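You operate a simulated robot arm through the tools that you are given. There is no shell and no other tool. Be economical: measure what you need, move in short steps, check, and stop when the job is done.

Carry out the task below with a simulated two-armed robot. There is one attempt and no reset: what you move stays moved.

JOB
Feed three on the third creel snapped: ease its dial and rethread it.
Fine: Dial by the cone's count and the chart. The yarn's teal toggle through the brass guide, then the white guide, then into its black cup; then lift the red-ball lever, then press this creel's blue reset key.

Only the result counts: the job must be done as asked and must still hold three seconds after the hand-in. Knocking over, shifting, dropping, spilling or breaking anything else fails it.

ROBOT AND FRAMES
Two 6-joint arms with fingered hands on one trunk, hanging from a carriage that runs on a gantry, over the field with the corners [-1583, -749], [557, -1591], [1026, -400], [-1115, 442] (x, y) and turns from -5.376 to 6.632 rad about z. Base frame: it is fixed where the carriage stands at the start and does not move with it; the origin is on the floor, on the carriage's upright axis, x ahead of it, y to its left, z up. Readings come in mm, rad, newtons and seconds.
The left shoulder is at the start at [40, 152, 1627], the right one opposite. With the tool pointing down near the work surface each hand reaches from about 520 to 800 mm from the robot's upright axis, wherever it stands, measured 20 degrees to its own side. Places, roughly: teal toggle (3x3x3 cm) [600, 200, 1400]; third creel [400, 700, 1800]; third creel reset key [300, 100, 1100]; third feed-three cup [500, 100, 1200]; third feed-three dial [600, -100, 1100]; third feed-three lever [500, 0, 1200]. Payload 4 kg a hand.
The tool frame of a hand sits at the grasp point between the pads (the TCP): z along the fingers, y along the line on which they close. The tips reach 30 mm beyond it. Largest opening 104 mm; the body of the gripper starts 35 mm behind the TCP. The gripper is a hand of 5 fingers: y runs from the thumb to the fingers, the wrist lies at [-15, -104, -178] in the tool frame, and closing takes about 1.5 s.
Orientation is told as [roll, pitch, yaw] about the base's x, y, z axes, in that order, counted from this pose: with the fingers straight down and the wrist toward the robot, the tool's x, y and z point along [0, 1, 0], [1, 0, 0] and [0, 0, -1] of the base frame.

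CONTROLS
- The arms move only by the tool send_rows. It takes "left_series", "right_series" or both (then of equal length, played together; a hand with none holds still); each is a list of rows, each a list of 6 numbers: the shift along the tool's x, y, z in units of 40 mm (1.0 is 40 mm), then the turn, a rotation vector about the tool's x, y, z in units of 4 degrees (1.0 is 4 degrees). In form: [[tx, ty, tz, ax, ay, az], ...]. A call has 1 to 8 rows; each row shifts and turns the commanded pose from where the row before left it, along the tool's axes as they then stand. "left_jaw" and "right_jaw" are, for a hand that has rows, the gripper command, from -1 (fully open) to 1 (shut), values between in proportion, set as the call begins (left out, the last holds). A call with a number of a shift or a turn outside -1 to 1 is refused whole. A row lasts 0.2 s, in which the tool goes at most 50 mm and 0.15 rad; a call with a longer step from one row to the next is refused whole, and so is a gripper value outside its range. A pose out of reach is approached as far as the arm can. The call stops where the force on the tool passes 40 N (or 10 N more than at its start, if that is more) or the arm is blocked; 0.2 s more then pass. Each finger travels about 45 mm/s and halts on what it meets, pressing with about 27 N; the grip force reading is that of the motor and also rises with nothing between the fingers. The clock runs only during rows and for 0.2 s after the last one: add rows that do not move to give the fingers time. The reply holds the time, the measured pose of the TCP, the force on the tool along the base axes, the opening and the grip force, in the units named above and with some noise, with the torque about the TCP (base axes, N m) and any sound that the robot's microphone picked up.
- Cameras (640 x 400 px; columns grow to the right, rows downward): "scene" is now at [224.1, 6.2, 1897.4]; the picture's right is [0.06, -1.00, 0.00], its down [-0.88, -0.06, -0.46] and it looks along [0.46, 0.03, -0.89] (base axes); focal length 250 px, centre (320, 200). "left" rides on the left gripper at [-60, -83, -120] in its tool frame; the picture's right is [-0.79, -0.29, 0.54], its down [0.56, -0.71, 0.44] and it looks along [0.26, 0.65, 0.72] (tool axes); focal length 234 px, centre (320, 200). "right" rides on the right gripper at [60, -83, -120] in its tool frame; the picture's right is [-0.79, 0.29, -0.54], its down [-0.56, -0.71, 0.44] and it looks along [-0.26, 0.65, 0.72] (tool axes); focal length 234 px, centre (320, 200).
- capture(camera): a new picture of that camera. No time passes.
- raise_lower(by): slides the trunk up (or, below 0, down) by that many mm; the arms and the scene camera ride with it, the base frame stays. It gives what a move gives, with no picture.
- base_move(legs): drives the robot by 1 to 6 legs, each [ahead, left, turn to the left] in mm, mm and rad, along the robot's own axes; the way and the turn of a leg run together, so that a leg with both is an arc; at most 1500 mm and 3.142 rad a leg. The arms and the cameras ride along, it lands a little off, and it stops where it bumps. It keeps to its track: a leg is cut to what the track allows. It gives what a move gives.
- set_fingers(index, middle, ring, little, thumb_bend, thumb_turn, hand): sets how far each is bent, from 0 (flat) to 1 (curled in); at 0.3 the hand is open as for a grip, at 0.7 the pads meet at the TCP. One left out holds its place. A second passes; each finger stops where it meets its share of the squeeze, and holds until it gets a number again. A gripper value or a shape takes the hand back. It gives what a move gives, with no picture; readings hold the bend of each and the force on index, middle, ring, little, thumb and palm. thumb_turn goes from beside the hand (0) to across from the fingers (1), as for a grip.
- grasp_type(shape, hand): the hand has 5 fingers and takes this shape, open, in about a second: jaw (thumb against the fingers, like two jaws); tri (thumb and two fingers); tip (a fingertip pinch); poke (one finger out to press); point (the index stretched); flat (the hand flat); cup (the hand cupped); fist (a fist). The gripper value then closes the fingers along that shape, each until it touches; the sizes above hold for jaw. It gives what a move gives, with no picture.
- turn_head(pan, tilt): turns the head with the scene camera to pan (to the left, within 1.501 rad either way) and tilt (down, from -0.506 to 1.204), counted from straight ahead of the robot. It gives what a move gives.
- measure_at(camera, pixels): for up to 12 pixels [column, row] of the newest picture of that camera ("zoom" is the newest enlarged one), the place [x, y, z] in the base frame of the surface seen there, good to about 2 mm. No time passes.
- inspect(camera, box): a new picture of the part [left, top, right, bottom] of that camera's present view, enlarged. No time passes.
- hand_in(): hands the job in; it is judged then, once.

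Keep the steps short. Do not move on a guess: measure, check each grasp and each placing, and mend mistakes. In all there are 80 turns and 78 pictures (those below and enlarged ones count). Leave the grippers open and the arms clear of the work at the hand-in unless told otherwise, and finish with a single line.

The tools are called after "Request:" as name(argument=value, ...) on one line, values as JSON. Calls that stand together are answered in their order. send_rows: Moves the arms, as the interface text tells. Its arguments: {"type":"object","properties":{"left_series":{"type":"array","items":{"type":"array","items":{"type":"number"}}},"left_jaw":{"type":"number"},"right_series":{"type":"array","items":{"type":"array","items":{"type":"number"}}},"right_jaw":{"type":"number"}},"required":[]} The other tools are called the same way: raise_lower (by) slides the trunk up or down; grasp_type (shape, hand) gives the hand a shape; set_fingers (index, middle, ring, little, thumb_bend, thumb_turn, hand) moves the fingers one by one; base_move (legs) drives the base; turn_head (pan, tilt) turns the head that bears the scene camera; capture (camera) takes a picture; measure_at (camera, pixels) gives the place of the surface under pixels of a picture; inspect (camera, box) takes an enlarged picture of a part of a camera's view; hand_in () hands the job in.

At the start:

```text
time: 0.0
left_tcp_pos: [584.9, 212.0, 1501.2]
left_orientation: [0.0, 0.0, 0.0]
left_contact_force: [0.5, -1.1, 0.1]
left_moment: [0.0, -0.01, -0.01]
left_opening: 103.5
left_grasp_force: 0.1
left_shape: jaw
left_bend: [0.3, 0.3, 0.3, 0.3, 0.3, 0.97]
left_finger forces: [0.1, 0.0, 0.0, 0.1, 0.0, 0.0]
right_tcp_pos: [558.3, -276.9, 1530.4]
right_orientation: [0.006, -0.005, 0.0]
right_contact_force: [0.7, -0.6, 0.3]
right_moment: [-0.04, -0.02, -0.01]
right_opening: 103.7
right_grasp_force: 0.0
right_shape: jaw
right_bend: [0.3, 0.3, 0.3, 0.3, 0.3, 0.97]
right_finger forces: [0.1, 0.0, 0.0, 0.0, 0.1, 0.0]
trunk travel left (down, up): [-800.0, 0.0]
robot x, y, heading: [-2.0, -2.1, -0.002]
head pan, tilt: [0.063, 1.087]
```

scene: 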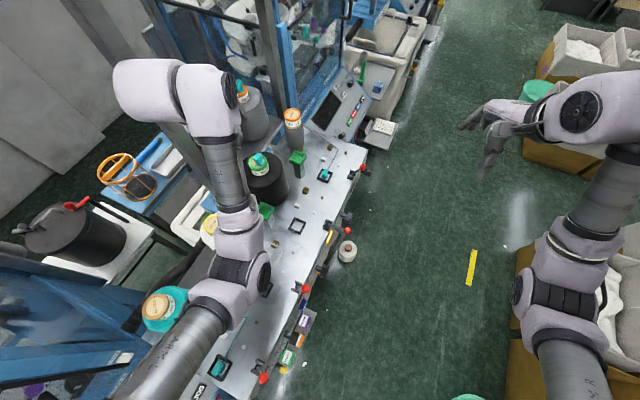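
right: 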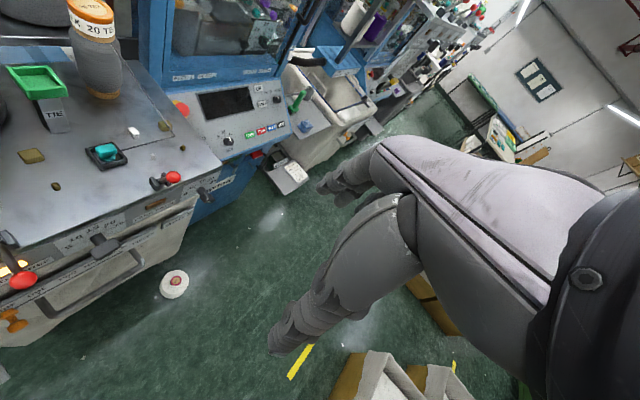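
left: 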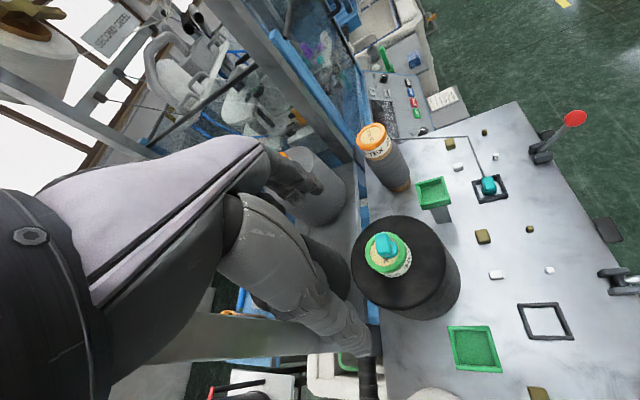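

I see the bench with cups, guides and levers left of centre. I'll enlarge the middle of the scene and the left camera view.

Request:
inspect(camera="scene", box=[180, 80, 420, 400])

Request:
inspect(camera="left", box=[340, 90, 640, 400])

Request:
inspect(camera="right", box=[0, 0, 320, 340])

```text
1.25 times, centred on (300, 240) of scene
```

zoom: 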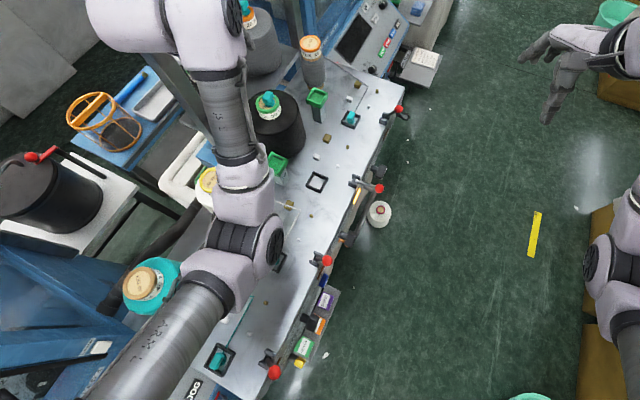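

```text
1.29 times, centred on (490, 245) of left
```

zoom: 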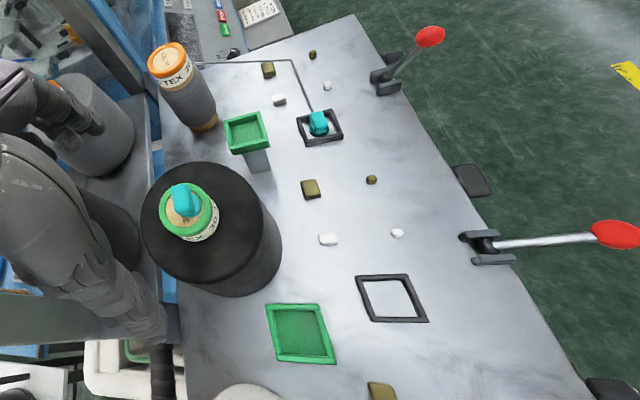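

```text
1.18 times, centred on (160, 170) of right
```

zoom: 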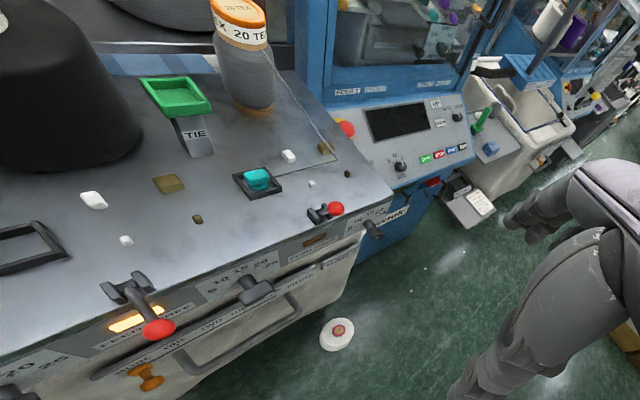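

The orange lamp seems to mark the feed. I'll turn the head left and look up for the chart and labels.

Request:
turn_head(pan=0.9, tilt=0.4)

Request:
capture(camera="scene")

Request:
turn_head(pan=0.1, tilt=0.6)

Request:
capture(camera="scene")

```text
time: 1.2
left_tcp_pos: [585.5, 213.3, 1501.2]
left_orientation: [-0.001, 0.0, 0.0]
left_contact_force: [-0.3, 0.7, 0.5]
left_moment: [0.03, 0.01, 0.02]
left_opening: 103.6
left_grasp_force: 0.1
left_shape: jaw
left_bend: [0.3, 0.3, 0.3, 0.3, 0.3, 0.97]
left_finger forces: [0.0, 0.1, 0.0, 0.0, 0.1, 0.0]
right_tcp_pos: [558.5, -277.3, 1531.0]
right_orientation: [0.004, -0.005, 0.0]
right_contact_force: [0.2, -0.1, 0.2]
right_moment: [0.03, 0.0, 0.01]
right_opening: 103.6
right_grasp_force: 0.0
right_shape: jaw
right_bend: [0.3, 0.3, 0.3, 0.3, 0.3, 0.97]
right_finger forces: [0.0, 0.0, 0.0, 0.1, 0.0, 0.0]
trunk travel left (down, up): [-800.0, 0.0]
robot x, y, heading: [2.8, -1.5, 0.0]
head pan, tilt: [0.901, 0.4]
```

```text
71 pictures are left
```

scene: 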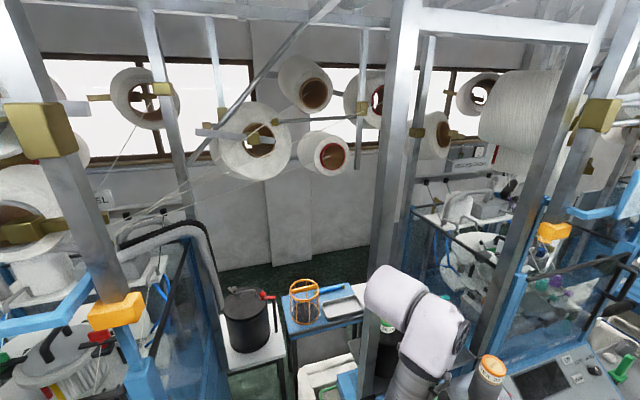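

```text
time: 2.3
left_tcp_pos: [585.4, 212.4, 1501.5]
left_orientation: [-0.001, -0.001, 0.001]
left_contact_force: [0.8, 0.7, 0.2]
left_moment: [0.01, -0.01, -0.01]
left_opening: 103.7
left_grasp_force: 0.1
left_shape: jaw
left_bend: [0.3, 0.3, 0.3, 0.3, 0.3, 0.97]
left_finger forces: [0.0, 0.0, 0.0, 0.1, 0.1, 0.0]
right_tcp_pos: [558.6, -278.1, 1529.7]
right_orientation: [0.003, -0.007, 0.0]
right_contact_force: [-0.4, 0.2, -0.4]
right_moment: [-0.01, -0.01, 0.01]
right_opening: 103.5
right_grasp_force: 0.0
right_shape: jaw
right_bend: [0.3, 0.3, 0.3, 0.3, 0.3, 0.97]
right_finger forces: [0.0, 0.0, 0.1, 0.0, 0.1, 0.0]
trunk travel left (down, up): [-800.0, 0.0]
robot x, y, heading: [2.5, 3.6, 0.004]
head pan, tilt: [0.099, 0.6]
```

```text
70 pictures are left
```

scene: 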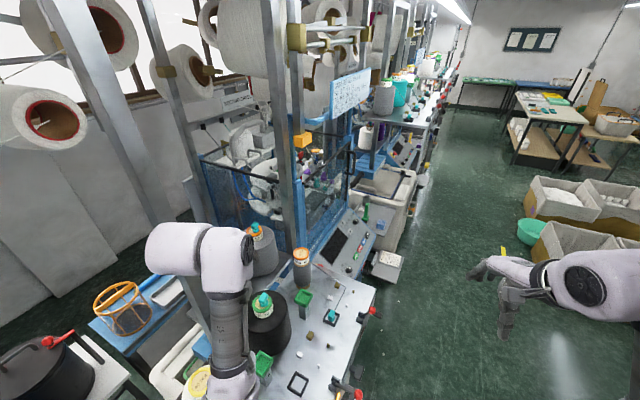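

A white placard hangs at (350,92), and other creels stand further along. I'll zoom on the placard and on the sign in the left camera.

Request:
inspect(camera="scene", box=[310, 60, 390, 125])

Request:
inspect(camera="left", box=[60, 0, 180, 75])

Request:
inspect(camera="scene", box=[200, 80, 280, 130])

Request:
inspect(camera="right", box=[0, 160, 240, 310])

```text
6.15 times, centred on (350, 92) of scene
```

zoom: 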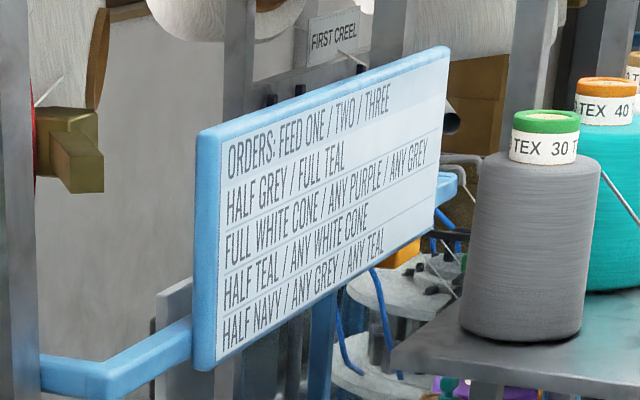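

```text
5.33 times, centred on (120, 38) of left
```

zoom: 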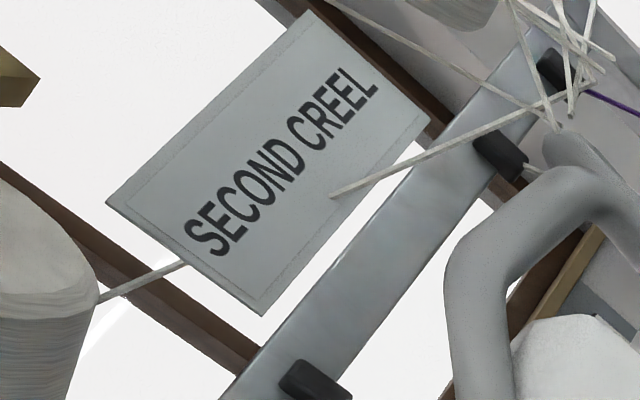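

```text
8.00 times, centred on (240, 105) of scene
```

zoom: 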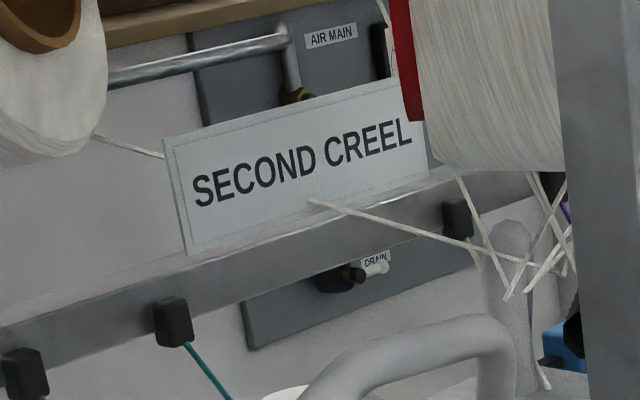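

```text
2.67 times, centred on (120, 235) of right
```

zoom: 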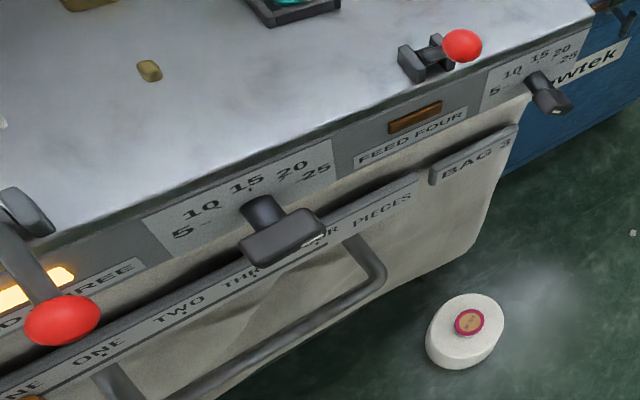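

The lit lamp is on FEED THREE. I need to confirm the third-creel sign and find its chart: look farther left and behind.

Request:
turn_head(pan=1.45, tilt=0.3)

Request:
capture(camera="scene")

Request:
turn_head(pan=0.6, tilt=0.0)

Request:
capture(camera="scene")

```text
time: 3.8
left_tcp_pos: [585.3, 213.7, 1500.8]
left_orientation: [0.0, -0.002, 0.0]
left_contact_force: [0.2, 0.5, 0.4]
left_moment: [0.0, 0.0, 0.01]
left_opening: 103.5
left_grasp_force: 0.1
left_shape: jaw
left_bend: [0.3, 0.3, 0.3, 0.3, 0.3, 0.97]
left_finger forces: [0.0, 0.0, 0.0, 0.1, 0.1, 0.0]
right_tcp_pos: [557.2, -278.0, 1529.4]
right_orientation: [0.004, -0.004, -0.001]
right_contact_force: [0.2, 0.1, -0.2]
right_moment: [-0.02, -0.01, 0.01]
right_opening: 103.7
right_grasp_force: 0.1
right_shape: jaw
right_bend: [0.3, 0.3, 0.3, 0.3, 0.3, 0.97]
right_finger forces: [0.0, 0.1, 0.0, 0.0, 0.1, 0.0]
trunk travel left (down, up): [-800.0, 0.0]
robot x, y, heading: [0.9, -1.5, 0.004]
head pan, tilt: [1.45, 0.3]
```

```text
65 pictures are left
```

scene: 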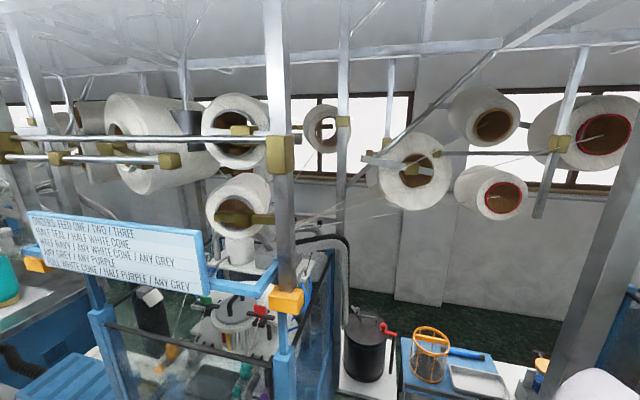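

```text
time: 5.0
left_tcp_pos: [585.5, 212.9, 1500.7]
left_orientation: [0.0, 0.0, 0.001]
left_contact_force: [-0.1, 0.0, -0.3]
left_moment: [-0.02, 0.02, 0.04]
left_opening: 103.6
left_grasp_force: 0.0
left_shape: jaw
left_bend: [0.3, 0.3, 0.3, 0.3, 0.3, 0.97]
left_finger forces: [0.0, 0.0, 0.0, 0.0, 0.1, 0.1]
right_tcp_pos: [557.7, -276.8, 1528.2]
right_orientation: [0.005, -0.004, 0.001]
right_contact_force: [0.5, 0.1, -0.3]
right_moment: [0.0, -0.01, 0.01]
right_opening: 103.7
right_grasp_force: 0.2
right_shape: jaw
right_bend: [0.3, 0.3, 0.3, 0.3, 0.3, 0.97]
right_finger forces: [0.1, 0.0, 0.1, 0.0, 0.0, 0.0]
trunk travel left (down, up): [-800.0, 0.0]
robot x, y, heading: [-1.3, 2.4, 0.0]
head pan, tilt: [0.6, 0.0]
```

```text
64 pictures are left
```

scene: 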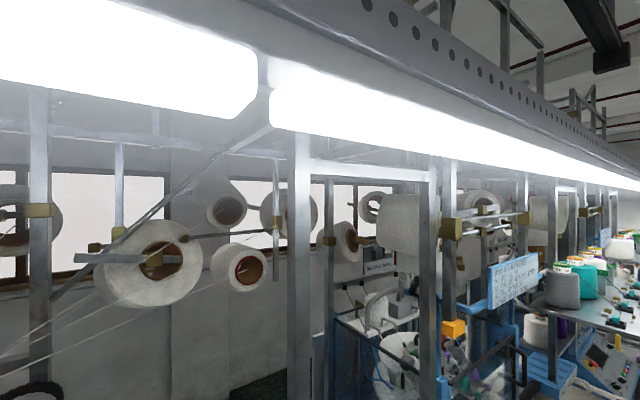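

That placard is for orders, not dials. Next I look down at the bench's left portion, then at the wall notices.

Request:
turn_head(pan=1.3, tilt=1.0)

Request:
capture(camera="scene")

Request:
turn_head(pan=0.9, tilt=0.4)

Request:
inspect(camera="scene", box=[60, 160, 180, 240])

Request:
turn_head(pan=-0.5, tilt=0.4)

Request:
capture(camera="scene")

```text
time: 6.2
left_tcp_pos: [585.3, 212.1, 1501.1]
left_orientation: [0.0, -0.001, -0.002]
left_contact_force: [0.2, 0.2, 0.4]
left_moment: [-0.02, 0.03, -0.01]
left_opening: 103.3
left_grasp_force: 0.0
left_shape: jaw
left_bend: [0.3, 0.3, 0.3, 0.3, 0.3, 0.97]
left_finger forces: [0.0, 0.0, 0.1, 0.0, 0.0, 0.0]
right_tcp_pos: [557.4, -277.0, 1529.2]
right_orientation: [0.006, -0.005, 0.0]
right_contact_force: [-0.2, 0.8, -0.4]
right_moment: [0.01, 0.01, -0.01]
right_opening: 103.8
right_grasp_force: 0.0
right_shape: jaw
right_bend: [0.3, 0.3, 0.3, 0.3, 0.3, 0.97]
right_finger forces: [0.0, 0.1, 0.1, 0.0, 0.0, 0.1]
trunk travel left (down, up): [-800.0, 0.0]
robot x, y, heading: [-0.7, -3.7, 0.002]
head pan, tilt: [1.3, 1.0]
```

```text
63 pictures are left
```

scene: 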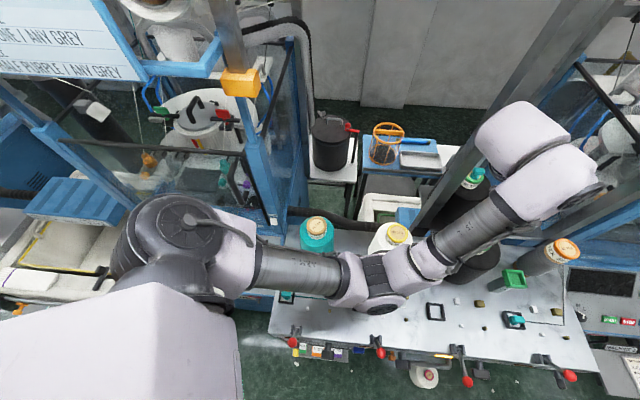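

```text
time: 7.2
left_tcp_pos: [584.9, 211.8, 1501.6]
left_orientation: [0.001, -0.001, 0.0]
left_contact_force: [0.5, 0.0, -0.2]
left_moment: [-0.02, 0.01, -0.01]
left_opening: 103.7
left_grasp_force: 0.0
left_shape: jaw
left_bend: [0.3, 0.3, 0.3, 0.3, 0.3, 0.97]
left_finger forces: [0.1, 0.0, 0.0, 0.0, 0.1, 0.0]
right_tcp_pos: [557.5, -277.2, 1530.0]
right_orientation: [0.007, -0.005, 0.001]
right_contact_force: [0.6, -0.5, -1.2]
right_moment: [0.0, 0.03, -0.04]
right_opening: 103.6
right_grasp_force: 0.0
right_shape: jaw
right_bend: [0.3, 0.3, 0.3, 0.3, 0.3, 0.97]
right_finger forces: [0.0, 0.1, 0.0, 0.0, 0.0, 0.1]
trunk travel left (down, up): [-800.0, 0.0]
robot x, y, heading: [-1.0, 0.0, 0.001]
head pan, tilt: [0.901, 0.4]
```

```text
5.00 times, centred on (120, 200) of scene
```

zoom: 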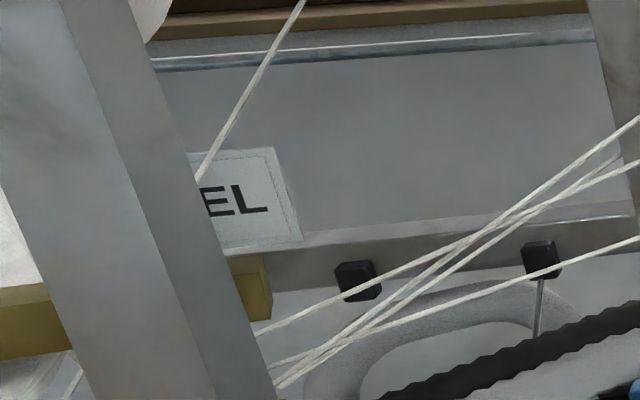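

```text
time: 8.8
left_tcp_pos: [585.6, 212.9, 1501.8]
left_orientation: [0.001, 0.0, 0.0]
left_contact_force: [0.3, 0.6, 0.1]
left_moment: [-0.03, -0.01, -0.02]
left_opening: 103.6
left_grasp_force: 0.0
left_shape: jaw
left_bend: [0.3, 0.3, 0.3, 0.3, 0.3, 0.97]
left_finger forces: [0.0, 0.0, 0.1, 0.0, 0.1, 0.0]
right_tcp_pos: [558.0, -278.9, 1530.1]
right_orientation: [0.005, -0.006, 0.0]
right_contact_force: [-0.3, -0.5, 0.2]
right_moment: [-0.02, 0.0, -0.01]
right_opening: 103.8
right_grasp_force: 0.1
right_shape: jaw
right_bend: [0.3, 0.3, 0.3, 0.3, 0.3, 0.97]
right_finger forces: [0.1, 0.0, 0.0, 0.0, 0.1, 0.1]
trunk travel left (down, up): [-800.0, 0.0]
robot x, y, heading: [1.5, 1.0, -0.004]
head pan, tilt: [-0.499, 0.4]
```

```text
61 pictures are left
```

scene: 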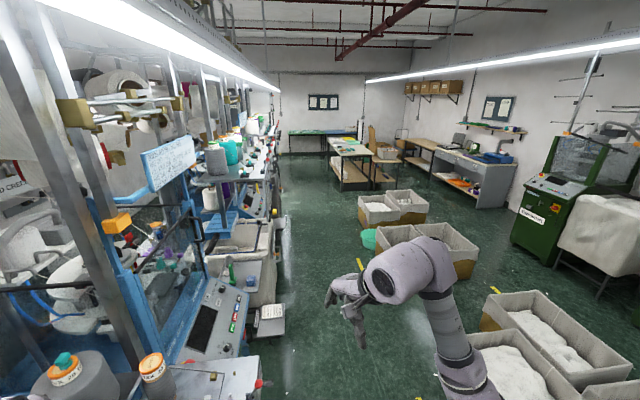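

The chart is not found yet. Next I look closely at the near bench front (coloured keys) and the far wall notices.

Request:
inspect(camera="scene", box=[300, 85, 345, 115])

Request:
inspect(camera="scene", box=[475, 90, 520, 130])

Request:
turn_head(pan=0.4, tilt=1.2)

Request:
capture(camera="scene")

```text
13.33 times, centred on (322, 100) of scene
```

zoom: 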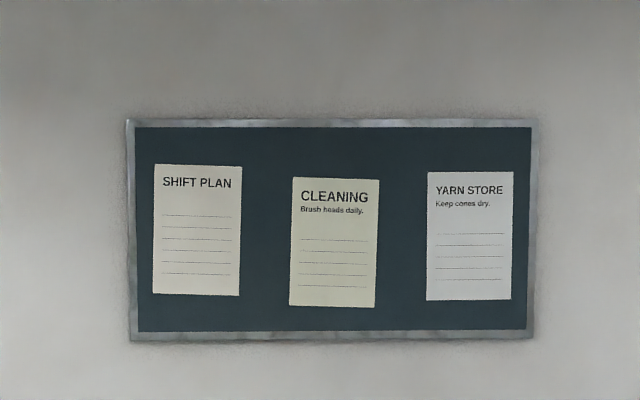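

```text
10.00 times, centred on (498, 110) of scene
```

zoom: 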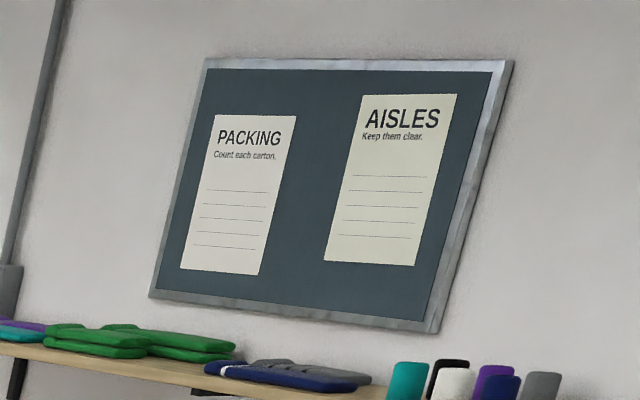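

```text
time: 10.0
left_tcp_pos: [586.1, 212.2, 1502.5]
left_orientation: [0.0, -0.002, -0.002]
left_contact_force: [0.1, -0.1, -0.5]
left_moment: [0.01, -0.03, -0.03]
left_opening: 103.5
left_grasp_force: 0.0
left_shape: jaw
left_bend: [0.3, 0.3, 0.3, 0.3, 0.3, 0.97]
left_finger forces: [0.0, 0.1, 0.0, 0.0, 0.1, 0.1]
right_tcp_pos: [557.4, -277.1, 1530.2]
right_orientation: [0.007, -0.005, 0.001]
right_contact_force: [-0.8, -0.1, -0.3]
right_moment: [-0.02, 0.02, 0.0]
right_opening: 103.6
right_grasp_force: 0.0
right_shape: jaw
right_bend: [0.3, 0.3, 0.3, 0.3, 0.3, 0.97]
right_finger forces: [0.0, 0.0, 0.1, 0.1, 0.0, 0.0]
trunk travel left (down, up): [-800.0, 0.0]
robot x, y, heading: [2.3, 1.0, 0.002]
head pan, tilt: [0.4, 1.201]
```

```text
58 pictures are left
```

scene: 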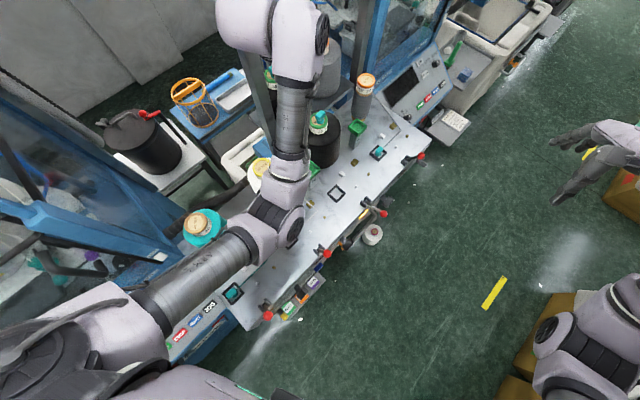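

Zooming on the note at (450,122), and on the keys at (300,300).

Request:
inspect(camera="scene", box=[405, 80, 485, 140])

Request:
inspect(camera="scene", box=[250, 230, 340, 330])

```text
6.67 times, centred on (445, 110) of scene
```

zoom: 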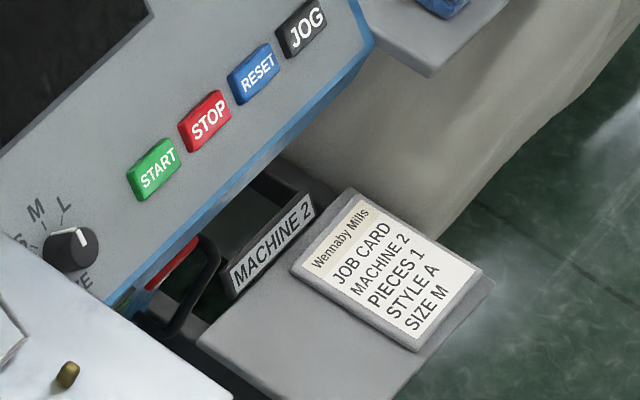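

```text
4.00 times, centred on (295, 280) of scene
```

zoom: 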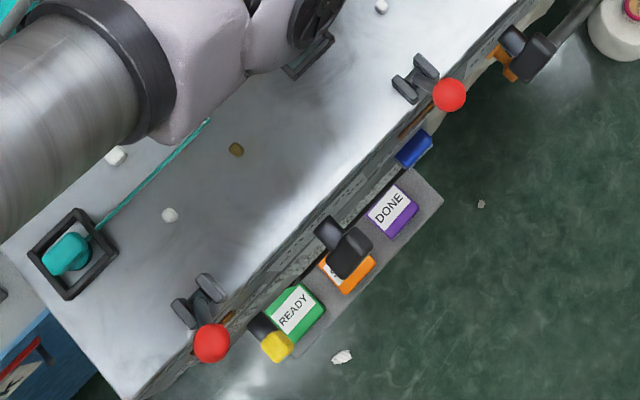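

The blue key on the bench front at (352ish, zoom 413,148) is probably this creel's reset. I'll measure the bench landmarks.

Request:
measure_at(camera="zoom", pixels=[[413, 148], [450, 94], [212, 343], [66, 255], [400, 205], [120, 395], [236, 149], [270, 345], [415, 72], [350, 250]])

Request:
measure_at(camera="scene", pixels=[[422, 156], [384, 213], [326, 253], [267, 316], [378, 152], [337, 193], [358, 126], [320, 118], [366, 80], [355, 163], [366, 167], [300, 220]])

Request:
inspect(camera="scene", box=[290, 60, 440, 230])

```text
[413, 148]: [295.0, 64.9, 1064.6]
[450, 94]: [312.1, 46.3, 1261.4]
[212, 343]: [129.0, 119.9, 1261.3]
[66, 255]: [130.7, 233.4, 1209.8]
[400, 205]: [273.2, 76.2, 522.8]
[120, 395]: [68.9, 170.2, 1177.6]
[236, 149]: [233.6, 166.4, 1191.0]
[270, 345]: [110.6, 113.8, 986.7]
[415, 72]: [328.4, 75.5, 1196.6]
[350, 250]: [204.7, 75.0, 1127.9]
```

```text
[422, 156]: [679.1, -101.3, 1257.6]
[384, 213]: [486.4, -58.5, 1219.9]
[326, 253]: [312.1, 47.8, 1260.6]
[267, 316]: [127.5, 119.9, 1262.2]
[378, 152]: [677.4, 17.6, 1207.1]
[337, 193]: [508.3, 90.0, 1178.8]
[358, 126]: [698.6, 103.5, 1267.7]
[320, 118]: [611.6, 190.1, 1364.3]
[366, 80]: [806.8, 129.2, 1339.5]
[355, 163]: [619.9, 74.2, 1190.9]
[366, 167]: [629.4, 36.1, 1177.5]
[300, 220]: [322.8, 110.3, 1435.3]
```

```text
2.35 times, centred on (365, 145) of scene
```

zoom: 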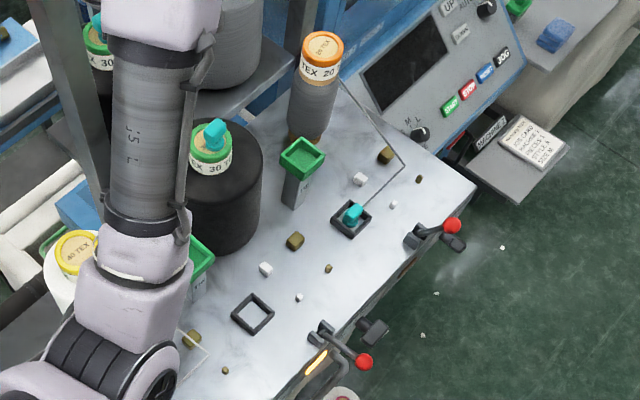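

The bench runs along (0.93,-0.37), facing the robot's left; feed three's lever is the lowered one with the lit lamp, its cup at about [508,90,1179]. I'll back away from the bench, turn to face it squarely, and look.

Request:
base_move(legs=[[-220, -558, 0], [0, 0, 1.196], [0, -265, 0]])

Request:
turn_head(pan=0.0, tilt=0.75)

Request:
capture(camera="scene")

```text
time: 17.8
left_tcp_pos: [38.1, -32.7, 1501.4]
left_orientation: [-0.001, 0.0, 1.205]
left_contact_force: [0.3, -0.5, -1.1]
left_moment: [0.01, 0.01, -0.01]
left_opening: 103.6
left_grasp_force: 0.1
left_shape: jaw
left_bend: [0.3, 0.3, 0.3, 0.3, 0.3, 0.97]
left_finger forces: [0.0, 0.1, 0.0, 0.0, 0.1, 0.0]
right_tcp_pos: [487.8, -233.4, 1529.2]
right_orientation: [0.006, -0.006, 1.204]
right_contact_force: [0.0, 0.6, 0.2]
right_moment: [0.01, -0.01, 0.03]
right_opening: 103.5
right_grasp_force: 0.0
right_shape: jaw
right_bend: [0.3, 0.3, 0.3, 0.3, 0.3, 0.97]
right_finger forces: [0.0, 0.0, 0.1, 0.0, 0.0, 0.0]
trunk travel left (down, up): [-800.0, 0.0]
robot x, y, heading: [27.8, -654.0, 1.204]
head pan, tilt: [0.4, 1.201]
```

```text
time: 18.7
left_tcp_pos: [38.4, -32.9, 1502.4]
left_orientation: [0.0, 0.001, 1.204]
left_contact_force: [0.0, 0.8, 0.2]
left_moment: [0.0, 0.02, 0.01]
left_opening: 103.8
left_grasp_force: 0.2
left_shape: jaw
left_bend: [0.3, 0.3, 0.3, 0.3, 0.3, 0.97]
left_finger forces: [0.0, 0.0, 0.1, 0.0, 0.0, 0.0]
right_tcp_pos: [486.9, -233.2, 1528.8]
right_orientation: [0.005, -0.004, 1.203]
right_contact_force: [-0.3, 1.0, 0.3]
right_moment: [0.06, 0.02, -0.01]
right_opening: 103.6
right_grasp_force: 0.0
right_shape: jaw
right_bend: [0.3, 0.3, 0.3, 0.3, 0.3, 0.97]
right_finger forces: [0.0, 0.0, 0.0, 0.1, 0.0, 0.0]
trunk travel left (down, up): [-800.0, 0.0]
robot x, y, heading: [27.5, -653.9, 1.204]
head pan, tilt: [0.0, 0.75]
```

```text
54 pictures are left
```

scene: 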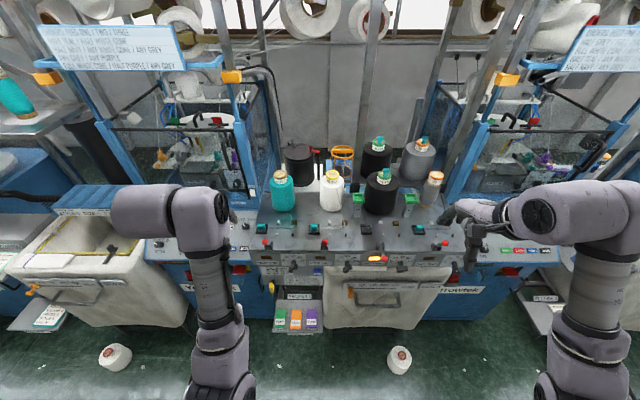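

A clear frontal view. Zooming on the bench, then looking higher for the chart.

Request:
inspect(camera="scene", box=[240, 210, 470, 340])

Request:
inspect(camera="scene", box=[250, 120, 460, 250])

Request:
turn_head(pan=0.0, tilt=0.1)

Request:
capture(camera="scene")

```text
2.78 times, centred on (355, 275) of scene
```

zoom: 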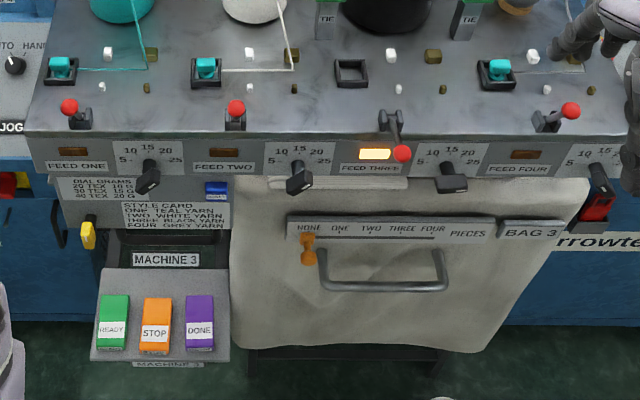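

```text
3.05 times, centred on (355, 185) of scene
```

zoom: 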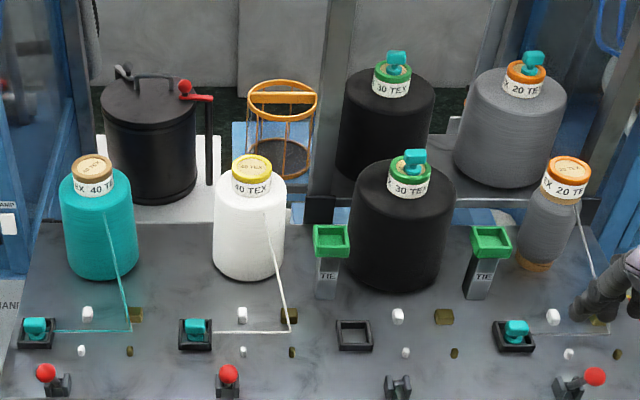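

```text
time: 19.8
left_tcp_pos: [40.0, -32.6, 1501.3]
left_orientation: [0.0, 0.0, 1.205]
left_contact_force: [0.1, 0.3, 0.3]
left_moment: [-0.01, -0.03, -0.03]
left_opening: 103.7
left_grasp_force: 0.1
left_shape: jaw
left_bend: [0.3, 0.3, 0.3, 0.3, 0.3, 0.97]
left_finger forces: [0.1, 0.0, 0.0, 0.0, 0.0, 0.1]
right_tcp_pos: [487.3, -234.0, 1529.8]
right_orientation: [0.006, -0.005, 1.205]
right_contact_force: [-1.2, 1.3, 0.0]
right_moment: [0.0, -0.01, -0.03]
right_opening: 103.6
right_grasp_force: 0.0
right_shape: jaw
right_bend: [0.3, 0.3, 0.3, 0.3, 0.3, 0.97]
right_finger forces: [0.0, 0.0, 0.0, 0.0, 0.0, 0.0]
trunk travel left (down, up): [-800.0, 0.0]
robot x, y, heading: [24.3, -656.4, 1.205]
head pan, tilt: [0.0, 0.099]
```

```text
51 pictures are left
```

scene: 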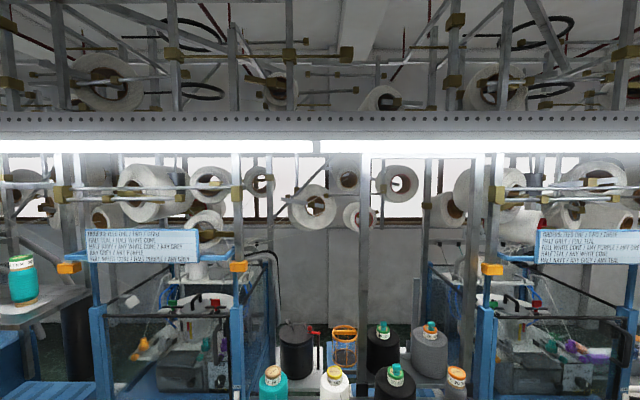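

The chart sits on the bench front. I tilt down and zoom to read the chart, the dial and the label.

Request:
turn_head(pan=0.0, tilt=0.75)

Request:
inspect(camera="scene", box=[255, 255, 325, 300])

Request:
inspect(camera="scene", box=[360, 245, 430, 290])

```text
time: 20.8
left_tcp_pos: [40.5, -32.7, 1501.6]
left_orientation: [0.002, 0.0, 1.204]
left_contact_force: [-0.3, 0.4, 0.1]
left_moment: [0.03, 0.01, 0.01]
left_opening: 103.6
left_grasp_force: 0.0
left_shape: jaw
left_bend: [0.3, 0.3, 0.3, 0.3, 0.3, 0.97]
left_finger forces: [0.0, 0.0, 0.1, 0.1, 0.0, 0.0]
right_tcp_pos: [487.1, -234.5, 1530.3]
right_orientation: [0.006, -0.006, 1.203]
right_contact_force: [-0.1, 0.2, 0.3]
right_moment: [-0.03, 0.01, 0.0]
right_opening: 103.8
right_grasp_force: 0.1
right_shape: jaw
right_bend: [0.3, 0.3, 0.3, 0.3, 0.3, 0.97]
right_finger forces: [0.1, 0.1, 0.0, 0.0, 0.1, 0.1]
trunk travel left (down, up): [-800.0, 0.0]
robot x, y, heading: [26.4, -656.2, 1.205]
head pan, tilt: [0.0, 0.75]
```

```text
8.89 times, centred on (290, 278) of scene
```

zoom: 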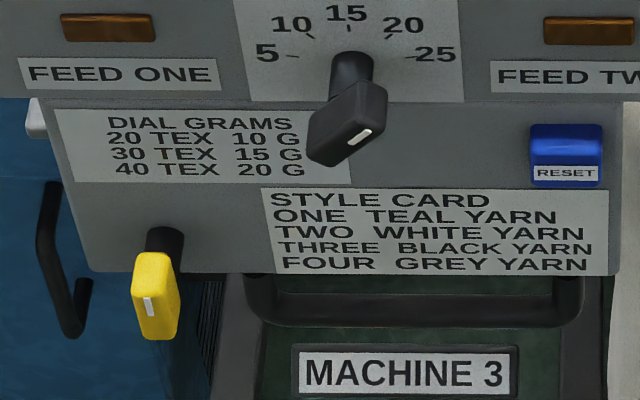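

```text
8.89 times, centred on (395, 268) of scene
```

zoom: 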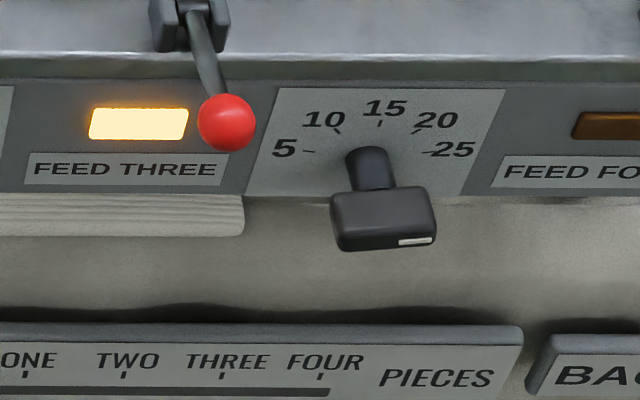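

The chart says 30 TEX → 15 G; the label on the front black cone says 30 TEX. The dial stands near 25, so it must go anticlockwise to 15. I'll measure the knob, scale marks, ball, and others.

Request:
measure_at(camera="zoom", pixels=[[368, 150], [335, 215], [433, 215], [385, 190], [415, 241], [308, 151], [380, 124], [432, 153], [338, 131], [415, 131], [226, 122], [260, 185]])

Request:
inspect(camera="scene", box=[350, 140, 430, 250])

```text
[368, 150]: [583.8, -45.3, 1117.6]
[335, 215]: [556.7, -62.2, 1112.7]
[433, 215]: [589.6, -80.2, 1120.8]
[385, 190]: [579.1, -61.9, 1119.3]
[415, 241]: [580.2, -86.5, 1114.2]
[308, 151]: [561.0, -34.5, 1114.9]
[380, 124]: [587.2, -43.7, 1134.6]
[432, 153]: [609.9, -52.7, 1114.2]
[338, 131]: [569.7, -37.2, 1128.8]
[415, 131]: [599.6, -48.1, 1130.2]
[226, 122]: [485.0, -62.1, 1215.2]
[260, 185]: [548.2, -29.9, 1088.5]
```

```text
3.64 times, centred on (390, 195) of scene
```

zoom: 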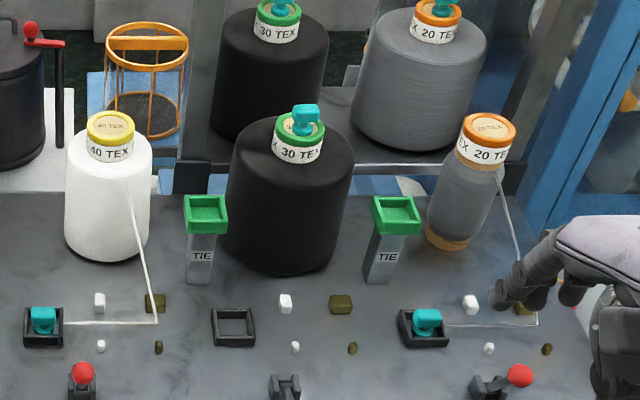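

Now measure the toggle, pegs, cup and references in this zoom.

Request:
measure_at(camera="zoom", pixels=[[303, 108], [303, 125], [340, 299], [352, 345], [285, 297], [295, 343], [235, 327], [217, 327], [252, 327], [425, 318], [326, 330], [390, 208]])

Request:
capture(camera="scene")

```text
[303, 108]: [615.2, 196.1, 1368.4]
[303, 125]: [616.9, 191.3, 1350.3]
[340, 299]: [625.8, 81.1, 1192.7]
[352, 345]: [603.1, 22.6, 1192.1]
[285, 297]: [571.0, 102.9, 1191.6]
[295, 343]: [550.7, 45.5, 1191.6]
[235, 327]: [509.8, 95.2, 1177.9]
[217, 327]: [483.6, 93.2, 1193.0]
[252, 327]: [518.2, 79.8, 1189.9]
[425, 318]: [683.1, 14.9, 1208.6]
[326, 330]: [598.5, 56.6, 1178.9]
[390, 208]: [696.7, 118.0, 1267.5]
```

```text
47 pictures are left
```

scene: 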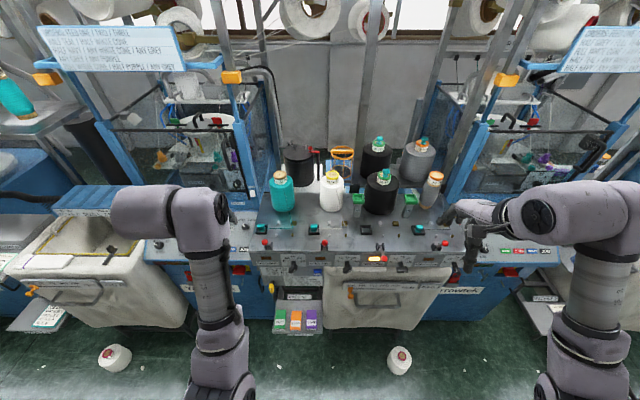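

Measuring the bag rail under the knob for thumb clearance, plus the second cone and the reset key.

Request:
measure_at(camera="scene", pixels=[[393, 287], [393, 283], [400, 278], [380, 272], [393, 300], [317, 276], [316, 273], [445, 252], [378, 144]])

Request:
raise_lower(by=-400)

Request:
capture(camera="right")

```text
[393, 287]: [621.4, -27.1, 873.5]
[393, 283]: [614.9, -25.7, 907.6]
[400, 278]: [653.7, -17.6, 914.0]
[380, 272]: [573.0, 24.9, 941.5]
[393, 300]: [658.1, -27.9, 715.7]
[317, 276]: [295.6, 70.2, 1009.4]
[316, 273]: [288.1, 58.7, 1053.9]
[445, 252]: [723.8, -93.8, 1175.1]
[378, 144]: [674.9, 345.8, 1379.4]
```

```text
time: 24.6
left_tcp_pos: [39.2, -31.9, 1101.0]
left_orientation: [-0.001, 0.001, 1.204]
left_contact_force: [-0.3, 0.5, 0.6]
left_moment: [0.02, -0.03, -0.01]
left_opening: 103.6
left_grasp_force: 0.0
left_shape: jaw
left_bend: [0.3, 0.3, 0.3, 0.3, 0.3, 0.97]
left_finger forces: [0.1, 0.0, 0.0, 0.0, 0.1, 0.0]
right_tcp_pos: [486.3, -234.3, 1129.1]
right_orientation: [0.005, -0.005, 1.204]
right_contact_force: [0.2, -0.2, 0.5]
right_moment: [-0.01, -0.01, -0.03]
right_opening: 103.5
right_grasp_force: 0.0
right_shape: jaw
right_bend: [0.3, 0.3, 0.3, 0.3, 0.3, 0.97]
right_finger forces: [0.2, 0.0, 0.1, 0.1, 0.0, 0.0]
trunk travel left (down, up): [-400.0, 400.0]
robot x, y, heading: [27.8, -655.0, 1.207]
head pan, tilt: [0.0, 0.75]
```

```text
46 pictures are left
```

right: 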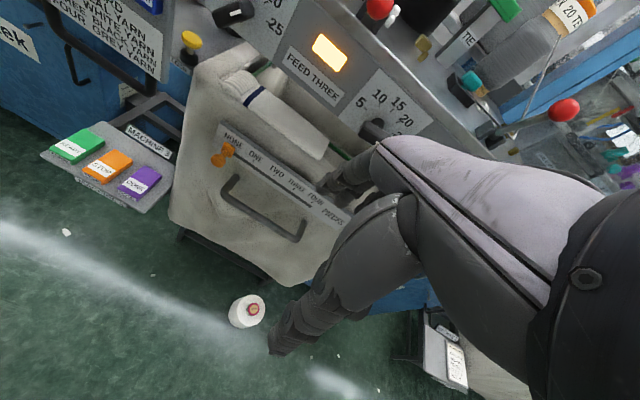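

No obstruction beneath the knob. Now pitch the right hand 90° so the fingers point at the bench, at this safe standoff (TCP about 180 mm away).

Request:
send_rows(right_series=[[0, 0, 0, -1, 0, 0], [0, 0, 0, -1, 0, 0], [0, 0, 0, -1, 0, 0], [0, 0, 0, -1, 0, 0], [0, 0, 0, -1, 0, 0], [0, 0, 0, -1, 0, 0], [0, 0, 0, -1, 0, 0], [0, 0, 0, -1, 0, 0]])

Request:
send_rows(right_series=[[0, 0, 0, -1, 0, 0], [0, 0, 0, -1, 0, 0], [0, 0, 0, -1, 0, 0], [0, 0, 0, -1, 0, 0], [0, 0, 0, -1, 0, 0], [0, 0, 0, -1, 0, 0], [0, 0, 0, -1, 0, 0], [0, 0, 0, -1, 0, 0]])

Request:
send_rows(right_series=[[0, 0, 0, -1, 0, 0], [0, 0, 0, -1, 0, 0], [0, 0, 0, -1, 0, 0], [0, 0, 0, -1, 0, 0], [0, 0, 0, -1, 0, 0], [0, 0, 0, -1, 0, 0], [0, 0, 0, -0.5, 0, 0]])

Request:
capture(camera="scene")

```text
time: 26.4
left_tcp_pos: [39.2, -32.9, 1101.6]
left_orientation: [-0.001, 0.0, 1.206]
left_contact_force: [-0.2, 0.6, -0.4]
left_moment: [0.04, 0.01, 0.01]
left_opening: 103.9
left_grasp_force: 0.0
left_shape: jaw
left_bend: [0.3, 0.3, 0.3, 0.3, 0.3, 0.97]
left_finger forces: [0.0, 0.1, 0.1, 0.1, 0.1, 0.0]
right_tcp_pos: [486.9, -233.6, 1129.6]
right_orientation: [0.005, -0.565, 1.2]
right_contact_force: [-0.1, 0.5, 0.5]
right_moment: [-0.01, 0.02, 0.0]
right_opening: 103.7
right_grasp_force: 0.1
right_shape: jaw
right_bend: [0.3, 0.3, 0.3, 0.3, 0.3, 0.97]
right_finger forces: [0.0, 0.1, 0.0, 0.1, 0.0, 0.0]
trunk travel left (down, up): [-400.0, 400.0]
robot x, y, heading: [23.7, -657.3, 1.204]
head pan, tilt: [0.0, 0.75]
```

```text
time: 28.2
left_tcp_pos: [39.2, -33.2, 1101.4]
left_orientation: [0.001, 0.001, 1.204]
left_contact_force: [-0.2, 0.0, -0.6]
left_moment: [0.0, 0.02, 0.03]
left_opening: 103.7
left_grasp_force: 0.1
left_shape: jaw
left_bend: [0.3, 0.3, 0.3, 0.3, 0.3, 0.97]
left_finger forces: [0.1, 0.0, 0.0, 0.0, 0.1, 0.0]
right_tcp_pos: [528.4, -195.2, 1184.3]
right_orientation: [0.002, -1.108, 1.224]
right_contact_force: [0.5, 0.0, -0.5]
right_moment: [-0.01, -0.01, -0.02]
right_opening: 103.8
right_grasp_force: 0.1
right_shape: jaw
right_bend: [0.3, 0.3, 0.3, 0.3, 0.3, 0.97]
right_finger forces: [0.0, 0.0, 0.1, 0.0, 0.1, 0.0]
right hand out of reach, approached as far as the arm can: row 6, 7, 8
trunk travel left (down, up): [-400.0, 400.0]
robot x, y, heading: [26.6, -653.6, 1.202]
head pan, tilt: [0.0, 0.75]
```

```text
time: 29.8
left_tcp_pos: [39.0, -32.8, 1100.5]
left_orientation: [0.001, 0.0, 1.204]
left_contact_force: [-0.1, -0.3, 0.3]
left_moment: [-0.01, 0.01, 0.01]
left_opening: 103.6
left_grasp_force: 0.0
left_shape: jaw
left_bend: [0.3, 0.3, 0.3, 0.3, 0.3, 0.97]
left_finger forces: [0.1, 0.0, 0.0, 0.0, 0.0, 0.0]
right_tcp_pos: [581.3, -130.2, 1215.1]
right_orientation: [2.537, -1.562, -1.331]
right_contact_force: [0.0, -0.7, -0.8]
right_moment: [0.01, 0.0, -0.02]
right_opening: 103.6
right_grasp_force: 0.0
right_shape: jaw
right_bend: [0.3, 0.3, 0.3, 0.3, 0.3, 0.97]
right_finger forces: [0.1, 0.1, 0.1, 0.0, 0.1, 0.0]
right hand out of reach, approached as far as the arm can: row 1, 2, 3, 4, 5
trunk travel left (down, up): [-400.0, 400.0]
robot x, y, heading: [27.7, -654.5, 1.204]
head pan, tilt: [0.0, 0.75]
```

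```text
45 pictures are left
```

scene: 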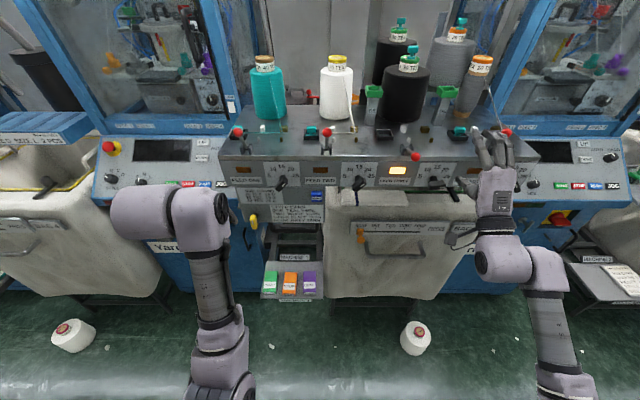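

The arm was folded too near the body, so the hand was pushed forward. I'll back the base off 120 mm, lower the trunk 100 mm, and step the command forward until it is reachable.

Request:
base_move(legs=[[-120, 0, -0.013]])

Request:
raise_lower(by=-100)

Request:
send_rows(right_series=[[0, 0, 1, 0, 0, 0], [0, 0, 1, 0, 0, 0], [0, 0, 1, 0, 0, 0]])

```text
time: 31.1
left_tcp_pos: [3.6, -145.7, 1101.0]
left_orientation: [0.001, 0.002, 1.19]
left_contact_force: [-0.7, -0.3, -0.9]
left_moment: [0.0, 0.01, -0.02]
left_opening: 103.7
left_grasp_force: 0.0
left_shape: jaw
left_bend: [0.3, 0.3, 0.3, 0.3, 0.3, 0.97]
left_finger forces: [0.0, 0.0, 0.0, 0.0, 0.1, 0.0]
right_tcp_pos: [544.3, -250.7, 1215.2]
right_orientation: [2.373, -1.564, -1.182]
right_contact_force: [-0.6, -0.7, -0.5]
right_moment: [0.04, 0.0, 0.02]
right_opening: 103.7
right_grasp_force: 0.0
right_shape: jaw
right_bend: [0.3, 0.3, 0.3, 0.3, 0.3, 0.97]
right_finger forces: [0.0, 0.1, 0.0, 0.0, 0.1, 0.1]
trunk travel left (down, up): [-400.0, 400.0]
robot x, y, heading: [-20.4, -764.8, 1.194]
head pan, tilt: [0.0, 0.75]
```

```text
time: 32.4
left_tcp_pos: [3.7, -144.5, 1002.4]
left_orientation: [0.0, 0.0, 1.191]
left_contact_force: [-1.0, -0.1, -0.3]
left_moment: [0.03, 0.0, -0.02]
left_opening: 103.3
left_grasp_force: 0.0
left_shape: jaw
left_bend: [0.3, 0.3, 0.3, 0.3, 0.3, 0.97]
left_finger forces: [0.0, 0.0, 0.0, 0.1, 0.0, 0.0]
right_tcp_pos: [544.4, -249.5, 1115.8]
right_orientation: [2.475, -1.564, -1.283]
right_contact_force: [0.0, 0.0, -0.1]
right_moment: [-0.02, 0.0, -0.05]
right_opening: 103.4
right_grasp_force: 0.1
right_shape: jaw
right_bend: [0.3, 0.3, 0.3, 0.3, 0.3, 0.97]
right_finger forces: [0.0, 0.0, 0.1, 0.0, 0.0, 0.0]
trunk travel left (down, up): [-300.0, 500.0]
robot x, y, heading: [-12.8, -767.9, 1.193]
head pan, tilt: [0.0, 0.75]
```

```text
time: 33.2
left_tcp_pos: [4.6, -145.9, 999.5]
left_orientation: [-0.001, 0.0, 1.191]
left_contact_force: [0.6, -0.6, 0.0]
left_moment: [-0.01, 0.01, -0.01]
left_opening: 103.8
left_grasp_force: 0.1
left_shape: jaw
left_bend: [0.3, 0.3, 0.3, 0.3, 0.3, 0.97]
left_finger forces: [0.0, 0.1, 0.0, 0.0, 0.1, 0.1]
right_tcp_pos: [543.8, -221.2, 1121.7]
right_orientation: [1.731, -1.55, -0.563]
right_contact_force: [-0.1, -0.3, -0.5]
right_moment: [-0.01, -0.04, 0.0]
right_opening: 103.8
right_grasp_force: 0.0
right_shape: jaw
right_bend: [0.3, 0.3, 0.3, 0.3, 0.3, 0.97]
right_finger forces: [0.0, 0.0, 0.0, 0.1, 0.1, 0.1]
right hand out of reach, approached as far as the arm can: row 1, 2, 3
trunk travel left (down, up): [-300.0, 500.0]
robot x, y, heading: [-15.1, -768.8, 1.192]
head pan, tilt: [0.0, 0.75]
```

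Still slightly behind; I'll step the command up and forward.

Request:
send_rows(right_series=[[0, 0.7, 0.8, 0, 0, 0], [0, 0.7, 0.8, 0, 0, 0], [0, 0.6, 0.8, 0, 0, 0], [0, 0, 0, 0, 0, 0]])

```text
time: 34.2
left_tcp_pos: [4.7, -144.4, 1002.0]
left_orientation: [0.001, -0.001, 1.189]
left_contact_force: [-0.7, -0.4, -0.7]
left_moment: [0.01, 0.0, 0.02]
left_opening: 103.6
left_grasp_force: 0.1
left_shape: jaw
left_bend: [0.3, 0.3, 0.3, 0.3, 0.3, 0.97]
left_finger forces: [0.0, 0.0, 0.1, 0.1, 0.1, 0.0]
right_tcp_pos: [526.7, -220.2, 1164.1]
right_orientation: [1.995, -1.56, -0.812]
right_contact_force: [0.5, 0.7, -0.2]
right_moment: [-0.02, 0.0, -0.03]
right_opening: 103.6
right_grasp_force: 0.1
right_shape: jaw
right_bend: [0.3, 0.3, 0.3, 0.3, 0.3, 0.97]
right_finger forces: [0.0, 0.0, 0.0, 0.0, 0.0, 0.0]
right hand out of reach, approached as far as the arm can: row 1, 2, 3
trunk travel left (down, up): [-300.0, 500.0]
robot x, y, heading: [-15.4, -769.2, 1.189]
head pan, tilt: [0.0, 0.75]
```

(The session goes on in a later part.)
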